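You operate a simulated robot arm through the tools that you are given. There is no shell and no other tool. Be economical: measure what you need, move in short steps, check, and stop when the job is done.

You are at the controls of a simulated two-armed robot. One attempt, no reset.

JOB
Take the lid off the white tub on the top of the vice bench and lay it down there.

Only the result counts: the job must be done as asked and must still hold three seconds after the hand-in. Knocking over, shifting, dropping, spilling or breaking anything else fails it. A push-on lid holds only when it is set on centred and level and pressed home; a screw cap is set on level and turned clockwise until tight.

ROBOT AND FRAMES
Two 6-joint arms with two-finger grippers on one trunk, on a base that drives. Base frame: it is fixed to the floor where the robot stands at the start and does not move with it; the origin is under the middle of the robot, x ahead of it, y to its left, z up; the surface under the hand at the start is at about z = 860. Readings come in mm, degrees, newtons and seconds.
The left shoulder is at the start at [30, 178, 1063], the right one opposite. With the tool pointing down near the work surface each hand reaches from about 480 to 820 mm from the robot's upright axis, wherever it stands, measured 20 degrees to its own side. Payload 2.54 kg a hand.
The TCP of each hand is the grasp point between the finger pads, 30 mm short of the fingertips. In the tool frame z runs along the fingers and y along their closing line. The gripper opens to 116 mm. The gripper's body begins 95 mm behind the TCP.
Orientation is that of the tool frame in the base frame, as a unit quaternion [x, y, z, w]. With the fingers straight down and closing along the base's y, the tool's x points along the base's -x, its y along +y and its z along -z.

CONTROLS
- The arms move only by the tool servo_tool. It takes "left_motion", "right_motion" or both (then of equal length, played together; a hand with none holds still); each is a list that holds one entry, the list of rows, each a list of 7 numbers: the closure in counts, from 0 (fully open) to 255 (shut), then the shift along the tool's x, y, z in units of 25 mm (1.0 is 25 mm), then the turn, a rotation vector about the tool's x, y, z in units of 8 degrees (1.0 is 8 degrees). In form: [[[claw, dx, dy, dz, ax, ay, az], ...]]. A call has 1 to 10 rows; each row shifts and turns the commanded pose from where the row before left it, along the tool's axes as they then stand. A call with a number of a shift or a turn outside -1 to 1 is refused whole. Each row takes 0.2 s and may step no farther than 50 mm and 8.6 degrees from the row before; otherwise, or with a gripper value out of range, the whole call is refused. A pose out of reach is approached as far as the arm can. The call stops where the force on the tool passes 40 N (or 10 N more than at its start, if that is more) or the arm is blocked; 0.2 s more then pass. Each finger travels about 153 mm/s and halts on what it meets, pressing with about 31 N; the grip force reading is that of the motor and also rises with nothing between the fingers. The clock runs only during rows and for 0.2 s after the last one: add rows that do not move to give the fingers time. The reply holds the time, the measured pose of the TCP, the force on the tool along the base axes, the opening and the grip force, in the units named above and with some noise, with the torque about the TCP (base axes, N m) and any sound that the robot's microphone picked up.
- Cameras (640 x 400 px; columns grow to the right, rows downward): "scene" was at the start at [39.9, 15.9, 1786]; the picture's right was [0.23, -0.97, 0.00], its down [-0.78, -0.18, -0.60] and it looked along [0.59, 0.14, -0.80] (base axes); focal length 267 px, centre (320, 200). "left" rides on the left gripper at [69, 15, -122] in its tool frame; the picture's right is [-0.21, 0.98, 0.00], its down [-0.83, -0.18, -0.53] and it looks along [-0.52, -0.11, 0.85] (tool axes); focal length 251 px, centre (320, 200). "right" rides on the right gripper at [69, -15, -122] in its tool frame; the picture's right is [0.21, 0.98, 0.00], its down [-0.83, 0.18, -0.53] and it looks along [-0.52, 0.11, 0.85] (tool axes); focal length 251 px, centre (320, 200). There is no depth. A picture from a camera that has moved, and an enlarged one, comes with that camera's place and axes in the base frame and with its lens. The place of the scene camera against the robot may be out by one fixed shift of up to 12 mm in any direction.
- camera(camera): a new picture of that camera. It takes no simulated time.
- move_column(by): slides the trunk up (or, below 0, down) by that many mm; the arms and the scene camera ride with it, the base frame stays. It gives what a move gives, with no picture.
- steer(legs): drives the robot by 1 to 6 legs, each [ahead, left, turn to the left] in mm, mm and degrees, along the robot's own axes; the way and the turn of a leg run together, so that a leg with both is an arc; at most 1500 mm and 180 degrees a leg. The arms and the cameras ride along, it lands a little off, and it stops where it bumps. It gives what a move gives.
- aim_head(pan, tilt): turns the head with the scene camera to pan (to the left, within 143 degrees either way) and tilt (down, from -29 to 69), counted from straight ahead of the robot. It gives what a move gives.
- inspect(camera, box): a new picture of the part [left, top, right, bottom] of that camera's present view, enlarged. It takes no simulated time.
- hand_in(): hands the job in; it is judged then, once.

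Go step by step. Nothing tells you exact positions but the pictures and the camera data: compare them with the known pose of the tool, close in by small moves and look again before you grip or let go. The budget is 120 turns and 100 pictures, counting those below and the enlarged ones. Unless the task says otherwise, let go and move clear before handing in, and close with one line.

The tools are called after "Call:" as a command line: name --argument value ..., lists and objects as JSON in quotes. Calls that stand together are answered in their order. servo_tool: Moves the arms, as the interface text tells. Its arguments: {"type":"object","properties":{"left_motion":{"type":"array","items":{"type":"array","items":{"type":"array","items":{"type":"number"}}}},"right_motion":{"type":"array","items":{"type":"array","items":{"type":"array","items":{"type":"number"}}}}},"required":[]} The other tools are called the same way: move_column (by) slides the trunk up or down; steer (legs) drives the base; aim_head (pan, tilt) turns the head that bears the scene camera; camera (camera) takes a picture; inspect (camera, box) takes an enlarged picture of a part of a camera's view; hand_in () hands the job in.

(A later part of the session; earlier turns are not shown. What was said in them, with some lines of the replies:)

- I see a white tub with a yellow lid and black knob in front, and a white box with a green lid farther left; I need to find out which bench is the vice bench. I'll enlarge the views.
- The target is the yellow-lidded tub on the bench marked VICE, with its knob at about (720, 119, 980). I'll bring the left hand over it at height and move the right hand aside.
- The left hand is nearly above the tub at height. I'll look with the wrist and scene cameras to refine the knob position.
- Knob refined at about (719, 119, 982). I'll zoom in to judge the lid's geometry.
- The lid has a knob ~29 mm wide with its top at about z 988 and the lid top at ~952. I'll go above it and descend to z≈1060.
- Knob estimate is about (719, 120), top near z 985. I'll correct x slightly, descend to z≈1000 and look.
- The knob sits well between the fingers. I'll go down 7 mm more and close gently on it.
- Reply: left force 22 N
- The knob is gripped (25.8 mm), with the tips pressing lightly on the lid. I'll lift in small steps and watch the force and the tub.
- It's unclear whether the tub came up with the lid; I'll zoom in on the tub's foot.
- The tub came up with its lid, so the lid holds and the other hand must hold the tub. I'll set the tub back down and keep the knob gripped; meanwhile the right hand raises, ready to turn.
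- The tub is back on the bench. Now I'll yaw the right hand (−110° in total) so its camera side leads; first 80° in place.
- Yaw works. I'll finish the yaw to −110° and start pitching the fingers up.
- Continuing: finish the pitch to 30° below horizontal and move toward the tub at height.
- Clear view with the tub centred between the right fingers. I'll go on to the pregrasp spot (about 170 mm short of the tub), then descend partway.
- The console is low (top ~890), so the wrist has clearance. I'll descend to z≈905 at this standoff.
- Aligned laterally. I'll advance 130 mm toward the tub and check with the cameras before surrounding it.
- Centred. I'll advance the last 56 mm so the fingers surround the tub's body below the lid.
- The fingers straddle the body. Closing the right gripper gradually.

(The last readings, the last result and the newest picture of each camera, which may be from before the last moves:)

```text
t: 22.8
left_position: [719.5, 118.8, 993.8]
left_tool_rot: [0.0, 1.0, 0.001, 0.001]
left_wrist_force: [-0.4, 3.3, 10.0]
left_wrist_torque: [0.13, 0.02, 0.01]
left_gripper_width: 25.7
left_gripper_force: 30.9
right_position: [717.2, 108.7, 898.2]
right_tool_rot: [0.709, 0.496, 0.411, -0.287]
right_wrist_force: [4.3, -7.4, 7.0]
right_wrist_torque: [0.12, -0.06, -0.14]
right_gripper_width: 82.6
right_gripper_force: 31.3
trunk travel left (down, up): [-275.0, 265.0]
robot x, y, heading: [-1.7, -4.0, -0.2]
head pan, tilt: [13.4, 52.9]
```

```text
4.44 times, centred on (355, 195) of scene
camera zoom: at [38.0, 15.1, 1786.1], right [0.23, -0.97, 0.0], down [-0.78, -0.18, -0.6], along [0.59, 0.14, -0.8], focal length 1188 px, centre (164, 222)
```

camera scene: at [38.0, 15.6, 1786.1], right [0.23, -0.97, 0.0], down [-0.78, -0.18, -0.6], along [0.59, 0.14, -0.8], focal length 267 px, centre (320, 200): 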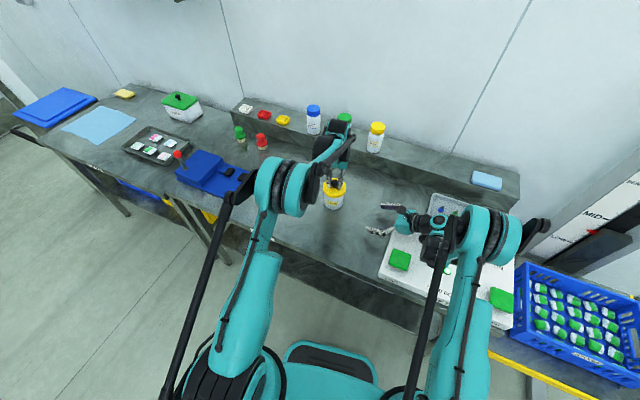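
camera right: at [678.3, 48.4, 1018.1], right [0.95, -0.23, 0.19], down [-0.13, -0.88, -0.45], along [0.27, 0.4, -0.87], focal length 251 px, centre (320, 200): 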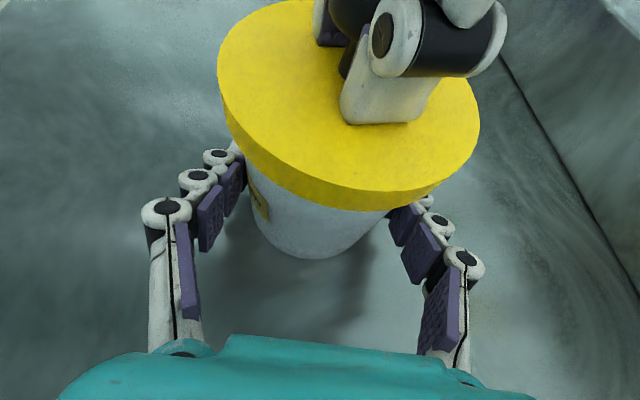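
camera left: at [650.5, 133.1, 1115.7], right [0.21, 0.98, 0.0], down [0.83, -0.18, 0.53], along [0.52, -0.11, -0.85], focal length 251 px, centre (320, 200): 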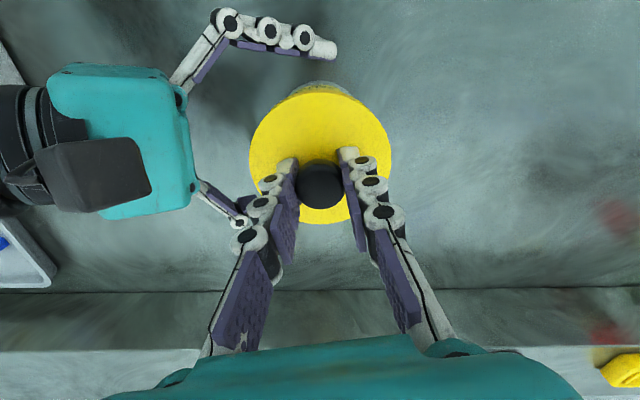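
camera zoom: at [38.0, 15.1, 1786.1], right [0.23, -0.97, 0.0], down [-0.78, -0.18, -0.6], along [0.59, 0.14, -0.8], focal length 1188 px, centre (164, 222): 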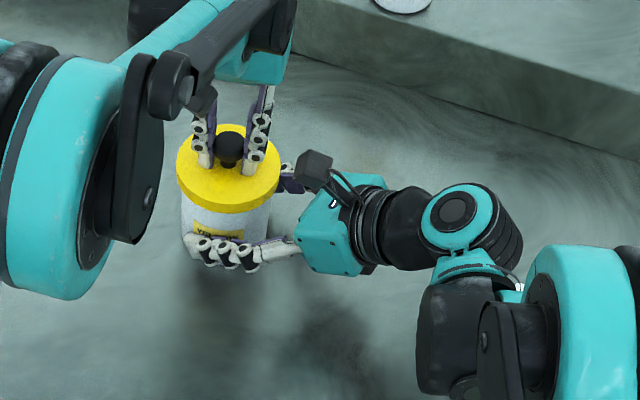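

The tub's body is gripped (82.6 mm). Now I'll pull the lid straight up slowly with the left hand.

Call:
servo_tool --right_motion '[[[160, 0, 0, 0, 0, 0, 0], [160, 0, 0, 0, 0, 0, 0], [160, 0, 0, 0, 0, 0, 0], [160, 0, 0, 0, 0, 0, 0], [160, 0, 0, 0, 0, 0, 0], [160, 0, 0, 0, 0, 0, 0]]]' --left_motion '[[[255, 0, 0, -0.1, 0, 0, 0], [255, 0, 0, -0.1, 0, 0, 0], [255, 0, 0, -0.1, 0, 0, 0], [255, 0, 0, -0.1, 0, 0, 0], [255, 0, 0, -0.1, 0, 0, 0], [255, 0, 0, 0, 0, 0, 0]]]'

Call:
camera --camera "right"

Call:
inspect --camera "scene" --box '[290, 150, 420, 240]'

```text
t: 24.2
left_position: [720.5, 118.6, 1005.5]
left_tool_rot: [0.0, 1.0, 0.0, 0.001]
left_wrist_force: [0.3, -0.3, -1.0]
left_wrist_torque: [-0.06, 0.01, -0.03]
left_gripper_width: 25.7
left_gripper_force: 31.0
right_position: [716.9, 111.2, 898.3]
right_tool_rot: [0.709, 0.497, 0.41, -0.287]
right_wrist_force: [3.6, -1.6, 16.3]
right_wrist_torque: [0.06, -0.29, -0.04]
right_gripper_width: 82.5
right_gripper_force: 31.4
trunk travel left (down, up): [-275.0, 265.0]
robot x, y, heading: [0.6, -1.0, 0.3]
head pan, tilt: [13.4, 52.9]
heard: snap
```

```text
59 pictures are left
camera right: at [678.3, 49.1, 1018.0], right [0.95, -0.23, 0.19], down [-0.13, -0.88, -0.45], along [0.27, 0.4, -0.87], focal length 251 px, centre (320, 200)
```

right: 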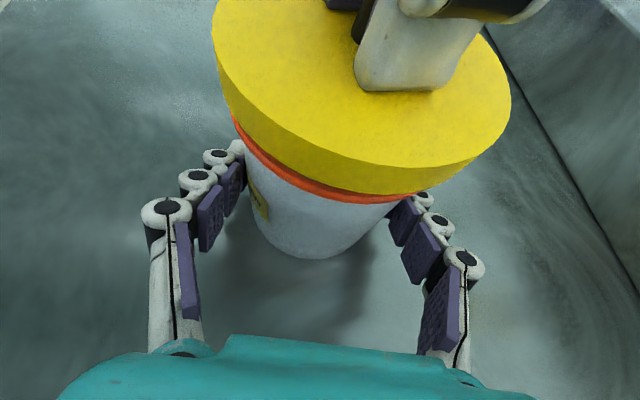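

```text
4.44 times, centred on (355, 195) of scene
camera zoom: at [38.4, 15.5, 1786.1], right [0.23, -0.97, 0.0], down [-0.78, -0.18, -0.6], along [0.59, 0.14, -0.8], focal length 1188 px, centre (164, 222)
```

zoom: 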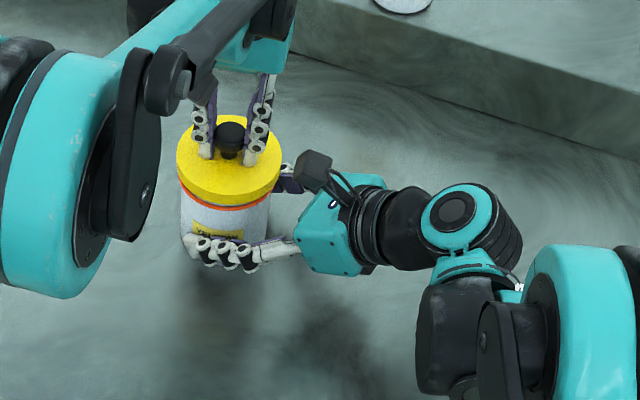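

The lid snapped loose and the seal ring shows. I'll raise the lid well clear, with the right hand still holding the tub.

Call:
servo_tool --left_motion '[[[255, 0, 0, -0.2, 0, 0, 0], [255, 0, 0, -0.4, 0, 0, 0], [255, 0, 0, -0.8, 0, 0, 0], [255, 0, 0, -0.8, 0, 0, 0], [255, 0, 0, -0.8, 0, 0, 0], [255, 0, 0, -0.8, 0, 0, 0], [255, 0, 0, 0, 0, 0, 0]]]'

Call:
camera --camera "scene"

Call:
camera --camera "left"

Call:
camera --camera "right"

```text
t: 25.8
left_position: [719.2, 119.1, 1100.7]
left_tool_rot: [0.0, 1.0, 0.0, 0.001]
left_wrist_force: [0.2, -0.3, -0.3]
left_wrist_torque: [0.0, -0.03, 0.02]
left_gripper_width: 25.7
left_gripper_force: 30.8
right_position: [715.9, 109.1, 896.5]
right_tool_rot: [0.709, 0.497, 0.41, -0.287]
right_wrist_force: [1.2, 1.0, 14.5]
right_wrist_torque: [0.13, -0.15, -0.03]
right_gripper_width: 82.6
right_gripper_force: 30.6
trunk travel left (down, up): [-275.0, 265.0]
robot x, y, heading: [3.4, -3.0, 0.1]
head pan, tilt: [13.4, 52.9]
```

```text
57 pictures are left
camera scene: at [38.1, 15.7, 1786.1], right [0.23, -0.97, 0.0], down [-0.78, -0.18, -0.6], along [0.59, 0.14, -0.8], focal length 267 px, centre (320, 200)
```

scene: 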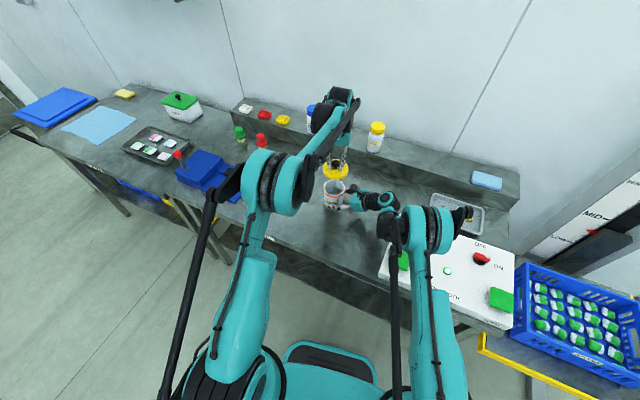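

```text
56 pictures are left
camera left: at [650.3, 133.7, 1222.5], right [0.21, 0.98, 0.0], down [0.83, -0.18, 0.53], along [0.52, -0.11, -0.85], focal length 251 px, centre (320, 200)
```

left: 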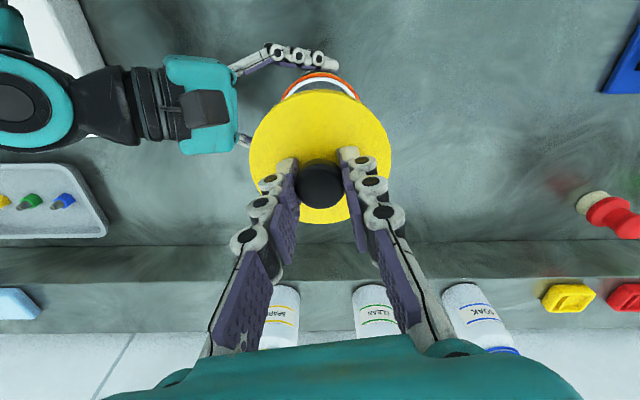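

```text
55 pictures are left
camera right: at [678.1, 49.1, 1017.9], right [0.95, -0.23, 0.19], down [-0.13, -0.88, -0.45], along [0.27, 0.4, -0.87], focal length 251 px, centre (320, 200)
```

right: 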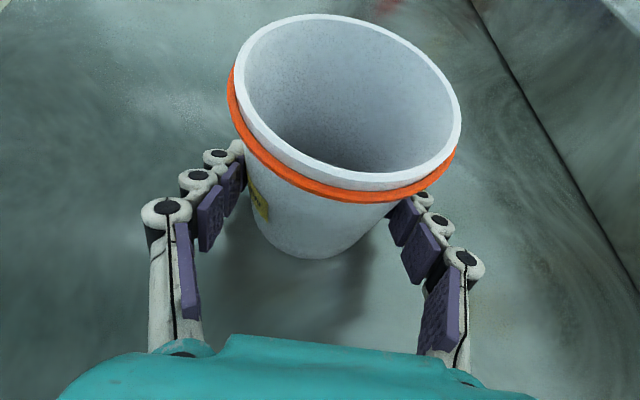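

The tub is open. I'll carry the lid left to about (685, 280), a free patch of the bench, and begin lowering.

Call:
servo_tool --left_motion '[[[255, 0.2, 0.92, 0, 0, 0, 0], [255, 0.2, 0.92, 0, 0, 0, 0], [255, 0.2, 0.92, 0, 0, 0, 0], [255, 0.2, 0.92, 0, 0, 0, 0], [255, 0.2, 0.92, 0, 0, 0, 0], [255, 0.2, 0.92, 0, 0, 0, 0], [255, 0.2, 0.92, 0, 0, 0, 0], [255, 0, 0, 0.9, 0, 0, 0], [255, 0, 0, 0.9, 0, 0, 0], [255, 0, 0, 0.9, 0, 0, 0]]]'

Call:
camera --camera "left"

Call:
camera --camera "scene"

```text
t: 28.0
left_position: [684.6, 280.7, 1032.6]
left_tool_rot: [0.001, 1.0, 0.0, 0.0]
left_wrist_force: [-0.5, -0.1, 0.6]
left_wrist_torque: [-0.01, 0.01, 0.03]
left_gripper_width: 25.7
left_gripper_force: 31.2
right_position: [716.5, 110.0, 895.1]
right_tool_rot: [0.709, 0.497, 0.41, -0.286]
right_wrist_force: [-1.4, 1.0, 8.1]
right_wrist_torque: [0.05, -0.03, 0.04]
right_gripper_width: 82.6
right_gripper_force: 31.2
trunk travel left (down, up): [-275.0, 265.0]
robot x, y, heading: [-0.7, 1.0, -0.1]
head pan, tilt: [13.4, 52.9]
```

```text
54 pictures are left
camera left: at [615.4, 294.9, 1154.8], right [0.21, 0.98, 0.0], down [0.83, -0.18, 0.53], along [0.52, -0.11, -0.85], focal length 251 px, centre (320, 200)
```

left: 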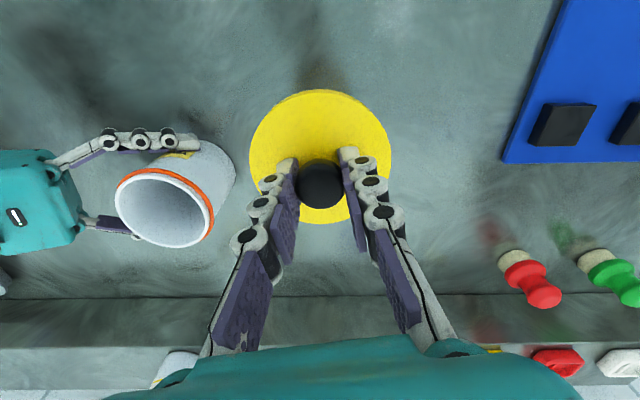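

```text
53 pictures are left
camera scene: at [38.4, 15.8, 1786.1], right [0.23, -0.97, 0.0], down [-0.78, -0.18, -0.6], along [0.59, 0.14, -0.8], focal length 267 px, centre (320, 200)
```

scene: 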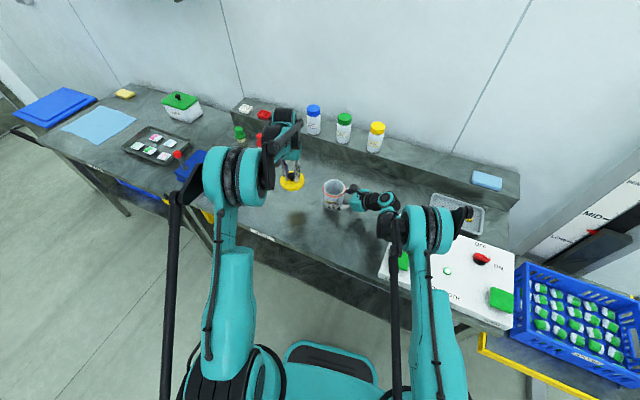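

The spot is free. I'll lower to about z 940 and then feel for contact in small steps.

Call:
servo_tool --left_motion '[[[255, 0, 0, 0.9, 0, 0, 0], [255, 0, 0, 0.9, 0, 0, 0], [255, 0, 0, 0.9, 0, 0, 0], [255, 0, 0, 0.8, 0, 0, 0], [255, 0, 0, 0.2, 0, 0, 0], [255, 0, 0, 0.2, 0, 0, 0], [255, 0, 0, 0, 0, 0, 0]]]'

Call:
camera --camera "right"

Call:
inspect --camera "scene" --box '[240, 140, 370, 230]'

```text
t: 29.6
left_position: [684.8, 280.2, 936.0]
left_tool_rot: [0.0, 1.0, 0.0, 0.0]
left_wrist_force: [0.9, -0.2, -0.1]
left_wrist_torque: [0.02, -0.04, 0.03]
left_gripper_width: 25.7
left_gripper_force: 31.0
right_position: [717.3, 109.8, 897.8]
right_tool_rot: [0.71, 0.496, 0.41, -0.286]
right_wrist_force: [-0.5, -0.2, 8.7]
right_wrist_torque: [0.11, -0.09, 0.03]
right_gripper_width: 82.4
right_gripper_force: 30.9
trunk travel left (down, up): [-275.0, 265.0]
robot x, y, heading: [0.2, -0.9, 0.1]
head pan, tilt: [13.4, 52.9]
```

```text
52 pictures are left
camera right: at [678.6, 49.1, 1017.7], right [0.95, -0.23, 0.19], down [-0.13, -0.88, -0.45], along [0.27, 0.4, -0.87], focal length 251 px, centre (320, 200)
```

right: 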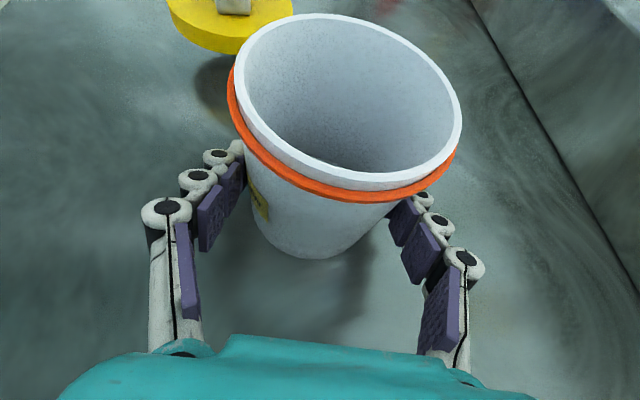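

```text
4.44 times, centred on (305, 185) of scene
camera zoom: at [38.7, 15.8, 1786.1], right [0.23, -0.97, 0.0], down [-0.78, -0.18, -0.6], along [0.59, 0.14, -0.8], focal length 1188 px, centre (387, 267)
```

zoom: 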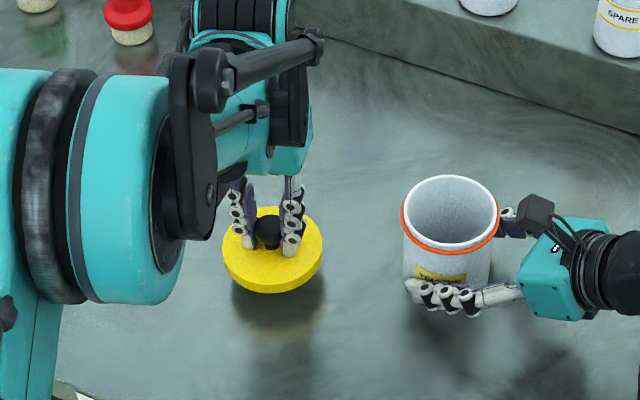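

Still some gap. Lowering 12 mm more.

Call:
servo_tool --left_motion '[[[255, 0, 0, 0.12, 0, 0, 0], [255, 0, 0, 0.12, 0, 0, 0], [255, 0, 0, 0.12, 0, 0, 0], [255, 0, 0, 0.12, 0, 0, 0], [255, 0, 0, 0, 0, 0, 0]]]'

Call:
inspect --camera "scene" --box '[260, 160, 340, 220]'

```text
t: 30.8
left_position: [685.2, 280.1, 923.0]
left_tool_rot: [0.0, 1.0, 0.0, 0.0]
left_wrist_force: [0.1, -0.2, -0.5]
left_wrist_torque: [0.01, 0.03, 0.0]
left_gripper_width: 26.0
left_gripper_force: 30.7
right_position: [716.7, 108.7, 897.2]
right_tool_rot: [0.71, 0.496, 0.41, -0.286]
right_wrist_force: [-0.8, 0.2, 8.8]
right_wrist_torque: [0.06, -0.18, 0.01]
right_gripper_width: 82.2
right_gripper_force: 31.2
trunk travel left (down, up): [-275.0, 265.0]
robot x, y, heading: [-1.4, -0.1, 0.1]
head pan, tilt: [13.4, 52.9]
```

```text
6.67 times, centred on (300, 190) of scene
camera zoom: at [38.9, 15.8, 1786.1], right [0.23, -0.97, 0.0], down [-0.78, -0.18, -0.6], along [0.59, 0.14, -0.8], focal length 1781 px, centre (453, 267)
```

zoom: 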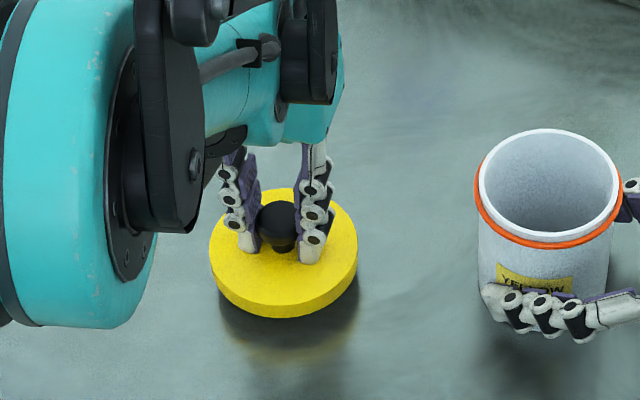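

Still a small gap of roughly 8–12 mm. Lowering 8 mm more.

Call:
servo_tool --left_motion '[[[255, 0, 0, 0.1, 0, 0, 0], [255, 0, 0, 0.1, 0, 0, 0], [255, 0, 0, 0.06, 0, 0, 0], [255, 0, 0, 0.06, 0, 0, 0], [255, 0, 0, 0, 0, 0, 0]]]'

Call:
inspect --camera "scene" --box '[260, 160, 340, 220]'

```text
t: 32.0
left_position: [685.1, 280.4, 915.7]
left_tool_rot: [-0.001, 1.0, 0.0, 0.0]
left_wrist_force: [-0.4, 0.8, 0.2]
left_wrist_torque: [0.01, -0.04, -0.01]
left_gripper_width: 25.4
left_gripper_force: 30.7
right_position: [717.3, 110.0, 897.5]
right_tool_rot: [0.709, 0.497, 0.41, -0.287]
right_wrist_force: [0.4, 0.7, 8.2]
right_wrist_torque: [0.07, -0.11, -0.04]
right_gripper_width: 82.2
right_gripper_force: 31.3
trunk travel left (down, up): [-275.0, 265.0]
robot x, y, heading: [1.7, -0.7, -0.1]
head pan, tilt: [13.4, 52.9]
```

```text
6.67 times, centred on (300, 190) of scene
camera zoom: at [38.9, 15.8, 1786.0], right [0.23, -0.97, 0.0], down [-0.78, -0.18, -0.6], along [0.59, 0.14, -0.8], focal length 1781 px, centre (453, 267)
```

zoom: 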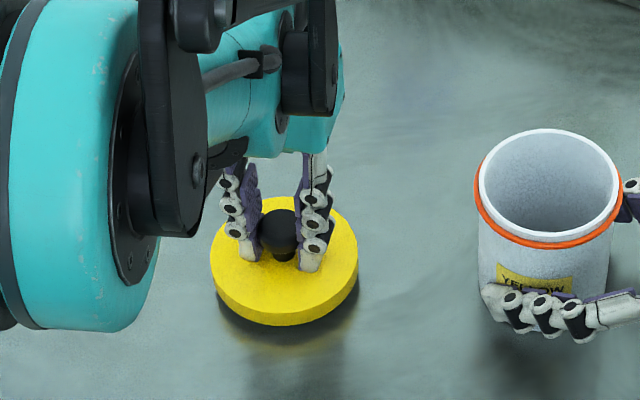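

A few millimetres remain. Lowering 5 mm in fine steps.

Call:
servo_tool --left_motion '[[[255, 0, 0, 0.06, 0, 0, 0], [255, 0, 0, 0.05, 0, 0, 0], [255, 0, 0, 0.05, 0, 0, 0], [255, 0, 0, 0.04, 0, 0, 0], [255, 0, 0, 0, 0, 0, 0]]]'

Call:
inspect --camera "scene" --box '[260, 160, 340, 220]'

```text
t: 33.2
left_position: [685.3, 280.8, 910.6]
left_tool_rot: [0.0, 1.0, 0.0, 0.0]
left_wrist_force: [-0.1, 0.5, 0.8]
left_wrist_torque: [0.0, 0.01, 0.03]
left_gripper_width: 25.5
left_gripper_force: 31.1
right_position: [717.9, 108.6, 897.4]
right_tool_rot: [0.709, 0.497, 0.409, -0.288]
right_wrist_force: [-1.0, 0.5, 6.5]
right_wrist_torque: [0.04, -0.1, -0.01]
right_gripper_width: 82.2
right_gripper_force: 31.1
trunk travel left (down, up): [-275.0, 265.0]
robot x, y, heading: [-2.0, -1.5, 0.2]
head pan, tilt: [13.4, 52.9]
```

```text
6.67 times, centred on (300, 190) of scene
camera zoom: at [39.0, 15.8, 1786.0], right [0.23, -0.97, 0.0], down [-0.78, -0.18, -0.6], along [0.59, 0.14, -0.8], focal length 1781 px, centre (453, 267)
```

zoom: 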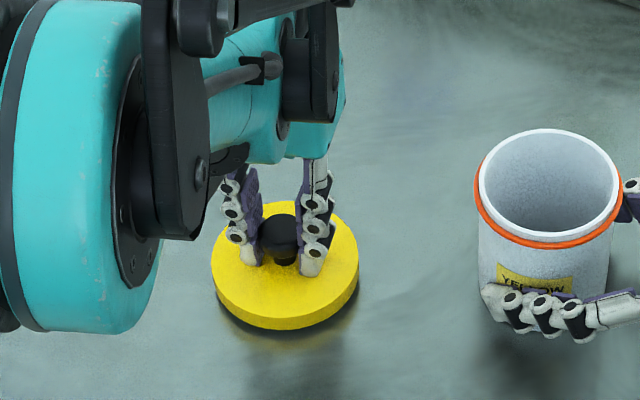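

Almost down; another few millimetres until the force rises.

Call:
servo_tool --left_motion '[[[255, 0, 0, 0.05, 0, 0, 0], [255, 0, 0, 0.05, 0, 0, 0], [255, 0, 0, 0.04, 0, 0, 0], [255, 0, 0, 0, 0, 0, 0]]]'

Call:
inspect --camera "scene" --box '[260, 160, 340, 220]'

```text
t: 34.2
left_position: [684.7, 282.1, 907.5]
left_tool_rot: [0.001, 1.0, 0.0, 0.001]
left_wrist_force: [-0.1, 0.5, -0.2]
left_wrist_torque: [0.01, 0.0, -0.03]
left_gripper_width: 25.5
left_gripper_force: 31.4
right_position: [716.3, 109.6, 896.6]
right_tool_rot: [0.71, 0.496, 0.41, -0.286]
right_wrist_force: [-0.3, 0.1, 6.7]
right_wrist_torque: [0.04, -0.1, 0.0]
right_gripper_width: 82.4
right_gripper_force: 31.4
trunk travel left (down, up): [-275.0, 265.0]
robot x, y, heading: [2.8, -1.5, -0.2]
head pan, tilt: [13.4, 52.9]
```

```text
6.67 times, centred on (300, 190) of scene
camera zoom: at [39.1, 15.8, 1786.0], right [0.23, -0.97, 0.0], down [-0.78, -0.18, -0.6], along [0.59, 0.14, -0.8], focal length 1781 px, centre (453, 267)
```

zoom: 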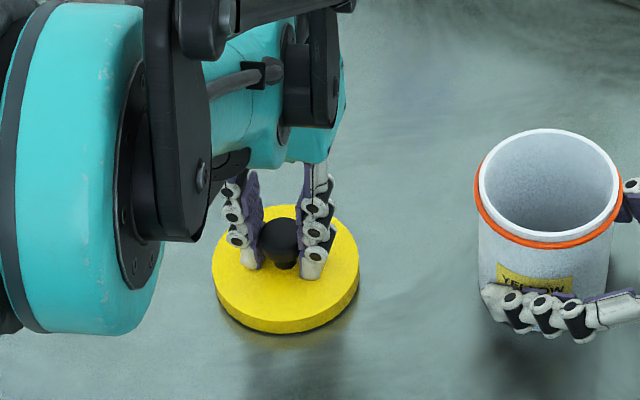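

Call:
servo_tool --left_motion '[[[255, 0, 0, 0.05, 0, 0, 0], [255, 0, 0, 0.04, 0, 0, 0], [255, 0, 0, 0, 0, 0, 0]]]'

```text
t: 35.0
left_position: [686.2, 281.1, 905.3]
left_tool_rot: [0.0, 1.0, -0.001, -0.001]
left_wrist_force: [0.4, 0.4, 4.4]
left_wrist_torque: [0.02, -0.02, -0.02]
left_gripper_width: 25.5
left_gripper_force: 31.0
right_position: [716.7, 109.5, 897.7]
right_tool_rot: [0.709, 0.496, 0.411, -0.287]
right_wrist_force: [0.5, 0.2, 4.0]
right_wrist_torque: [0.06, -0.06, -0.01]
right_gripper_width: 82.3
right_gripper_force: 31.2
trunk travel left (down, up): [-275.0, 265.0]
robot x, y, heading: [2.7, 5.3, 0.2]
head pan, tilt: [13.4, 52.9]
```

The force rose to 4.4 N, so the lid is on the bench. I'll open the left gripper gradually, then rise straight up.

Call:
servo_tool --left_motion '[[[195, 0, 0, 0, 0, 0, 0], [180, 0, 0, 0, 0, 0, 0], [150, 0, 0, 0, 0, 0, 0], [120, 0, 0, 0, 0, 0, 0], [120, 0, 0, -0.4, 0, 0, 0], [120, 0, 0, -1, 0, 0, 0], [120, 0, 0, -1, 0, 0, 0], [120, 0, 0, -1, 0, 0, 0], [120, 0, 0, -1, 0, 0, 0], [120, 0, 0, -1, 0, 0, 0]]]'

Call:
inspect --camera "scene" --box '[240, 140, 370, 230]'

Call:
camera --camera "left"

```text
t: 37.2
left_position: [683.9, 280.7, 1040.7]
left_tool_rot: [0.0, 1.0, 0.0, -0.001]
left_wrist_force: [1.0, 0.0, 0.5]
left_wrist_torque: [0.0, 0.02, 0.05]
left_gripper_width: 61.4
left_gripper_force: 0.1
right_position: [716.1, 108.7, 898.4]
right_tool_rot: [0.709, 0.497, 0.409, -0.287]
right_wrist_force: [-1.3, -1.1, 5.3]
right_wrist_torque: [0.0, -0.05, -0.04]
right_gripper_width: 82.4
right_gripper_force: 31.4
trunk travel left (down, up): [-275.0, 265.0]
robot x, y, heading: [1.6, 1.0, -0.2]
head pan, tilt: [13.4, 52.9]
```

```text
4.44 times, centred on (305, 185) of scene
camera zoom: at [39.1, 15.7, 1786.0], right [0.23, -0.97, 0.0], down [-0.78, -0.18, -0.6], along [0.59, 0.14, -0.8], focal length 1188 px, centre (387, 267)
```

zoom: 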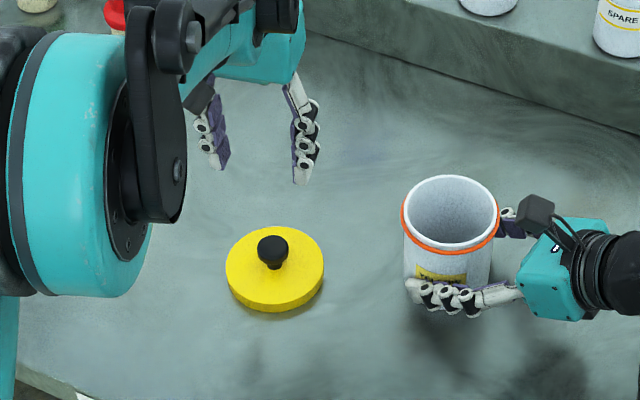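

```text
45 pictures are left
camera left: at [616.1, 295.0, 1162.0], right [0.21, 0.98, 0.0], down [0.83, -0.18, 0.53], along [0.52, -0.11, -0.85], focal length 251 px, centre (320, 200)
```

left: 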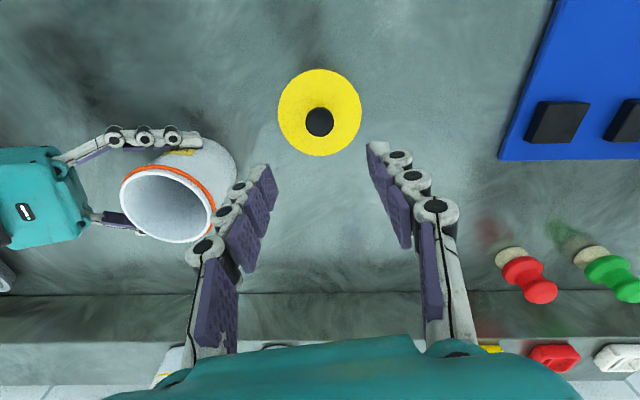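

The lid lies flat on the bench. Now I'll open the right gripper gradually.

Call:
servo_tool --right_motion '[[[72, 0, 0, 0, 0, 0, 0], [66, 0, 0, 0, 0, 0, 0], [55, 0, 0, 0, 0, 0, 0], [35, 0, 0, 0, 0, 0, 0], [10, 0, 0, 0, 0, 0, 0], [0, 0, 0, 0, 0, 0, 0]]]'

Call:
camera --camera "right"

Call:
inspect --camera "scene" --box '[290, 150, 420, 240]'

```text
t: 38.6
left_position: [686.4, 280.6, 1040.3]
left_tool_rot: [0.0, 1.0, 0.0, -0.001]
left_wrist_force: [-0.1, 0.3, -0.3]
left_wrist_torque: [-0.01, 0.0, 0.01]
left_gripper_width: 61.8
left_gripper_force: 0.1
right_position: [717.1, 109.7, 896.8]
right_tool_rot: [0.71, 0.497, 0.409, -0.287]
right_wrist_force: [-0.2, 0.3, 0.4]
right_wrist_torque: [0.02, 0.03, -0.01]
right_gripper_width: 115.8
right_gripper_force: 0.1
trunk travel left (down, up): [-275.0, 265.0]
robot x, y, heading: [-3.0, 1.8, -0.2]
head pan, tilt: [13.4, 52.9]
```

```text
44 pictures are left
camera right: at [679.2, 49.2, 1017.1], right [0.95, -0.23, 0.19], down [-0.13, -0.88, -0.45], along [0.27, 0.4, -0.87], focal length 251 px, centre (320, 200)
```

right: 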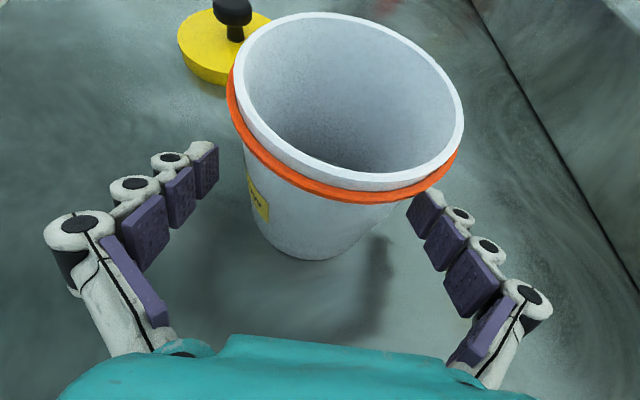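

```text
4.44 times, centred on (355, 195) of scene
camera zoom: at [40.0, 15.9, 1786.0], right [0.23, -0.97, 0.0], down [-0.78, -0.18, -0.6], along [0.59, 0.14, -0.8], focal length 1188 px, centre (164, 222)
```

zoom: 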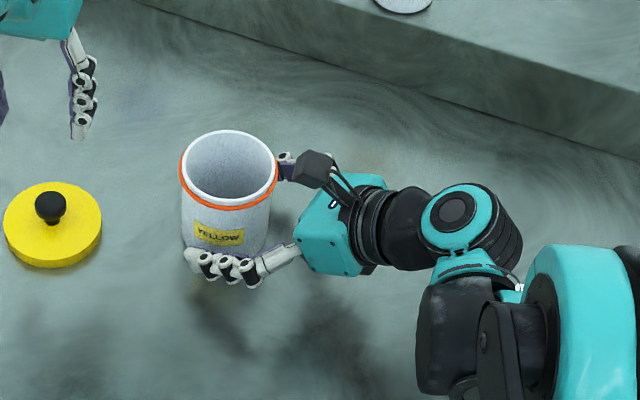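

The tub stands freely. I'll back the right hand out the way it came, then raise both hands.

Call:
servo_tool --right_motion '[[[0, -0.373, 0, -0.647, 0, 0, 0], [0, -0.373, 0, -0.647, 0, 0, 0], [0, -0.373, 0, -0.647, 0, 0, 0], [0, -0.464, 0, -0.932, 0, 0, 0], [0, -0.464, 0, -0.932, 0, 0, 0], [0, -0.464, 0, -0.932, 0, 0, 0], [0, -0.464, 0, -0.932, 0, 0, 0], [0, 0.97, 0, -0.56, 0, 0, 0], [0, 0.97, 0, -0.56, 0, 0, 0], [0, 0.97, 0, -0.56, 0, 0, 0]]]' --left_motion '[[[120, 0, 0, -1, 0, 0, 0], [120, 0, 0, -1, 0, 0, 0], [120, 0, 0, -1, 0, 0, 0], [120, 0, 0, -1, 0, 0, 0], [120, 0, 0, 0, 0, 0, 0], [120, 0, 0, 0, 0, 0, 0], [120, 0, 0, 0, 0, 0, 0], [120, 0, 0, 0, 0, 0, 0], [120, 0, 0, 0, 0, 0, 0], [120, 0, 0, 0, 0, 0, 0]]]'

Call:
camera --camera "scene"

Call:
camera --camera "right"

```text
t: 40.8
left_position: [686.0, 281.1, 1139.1]
left_tool_rot: [0.0, 1.0, -0.001, 0.0]
left_wrist_force: [-0.3, -1.3, -0.2]
left_wrist_torque: [0.0, 0.0, -0.02]
left_gripper_width: 61.5
left_gripper_force: 0.0
right_position: [661.8, -39.3, 987.4]
right_tool_rot: [0.709, 0.497, 0.409, -0.287]
right_wrist_force: [-0.4, 0.2, -0.4]
right_wrist_torque: [-0.03, -0.02, 0.0]
right_gripper_width: 115.9
right_gripper_force: 0.1
trunk travel left (down, up): [-275.0, 265.0]
robot x, y, heading: [1.9, -1.3, -0.1]
head pan, tilt: [13.4, 52.9]
```

```text
42 pictures are left
camera scene: at [39.0, 16.5, 1786.0], right [0.23, -0.97, 0.0], down [-0.78, -0.18, -0.6], along [0.59, 0.14, -0.8], focal length 267 px, centre (320, 200)
```

scene: 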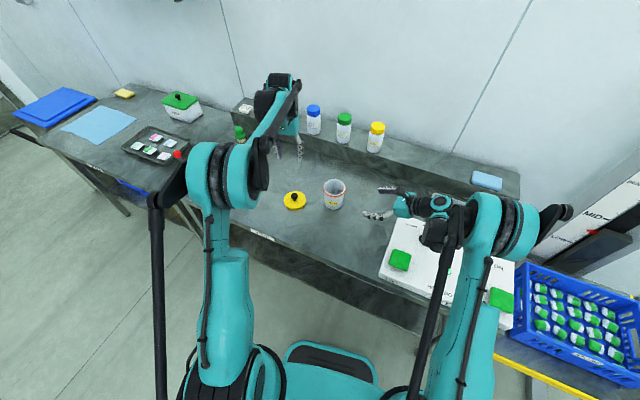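

```text
41 pictures are left
camera right: at [623.5, -100.2, 1107.6], right [0.95, -0.23, 0.19], down [-0.13, -0.88, -0.45], along [0.27, 0.4, -0.87], focal length 251 px, centre (320, 200)
```

right: 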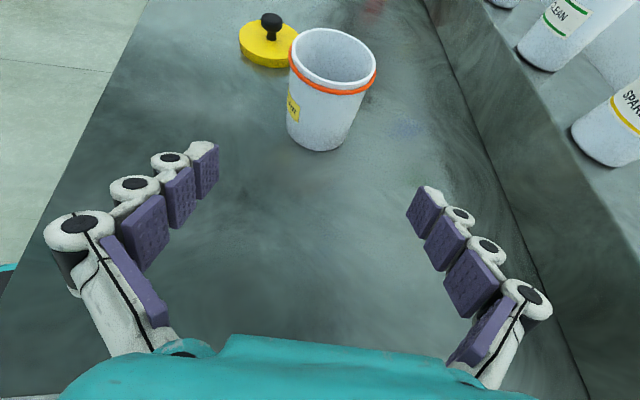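

The tub stands open where it was, the lid lies flat on the bench, and both hands are clear. Handing in.

Call:
hand_in

```text
The job is handed in.
```

The lid is off the white tub and lying flat, knob up, on the vice bench to the left of the tub; the tub is upright in its original spot, and I saw nothing else disturbed.
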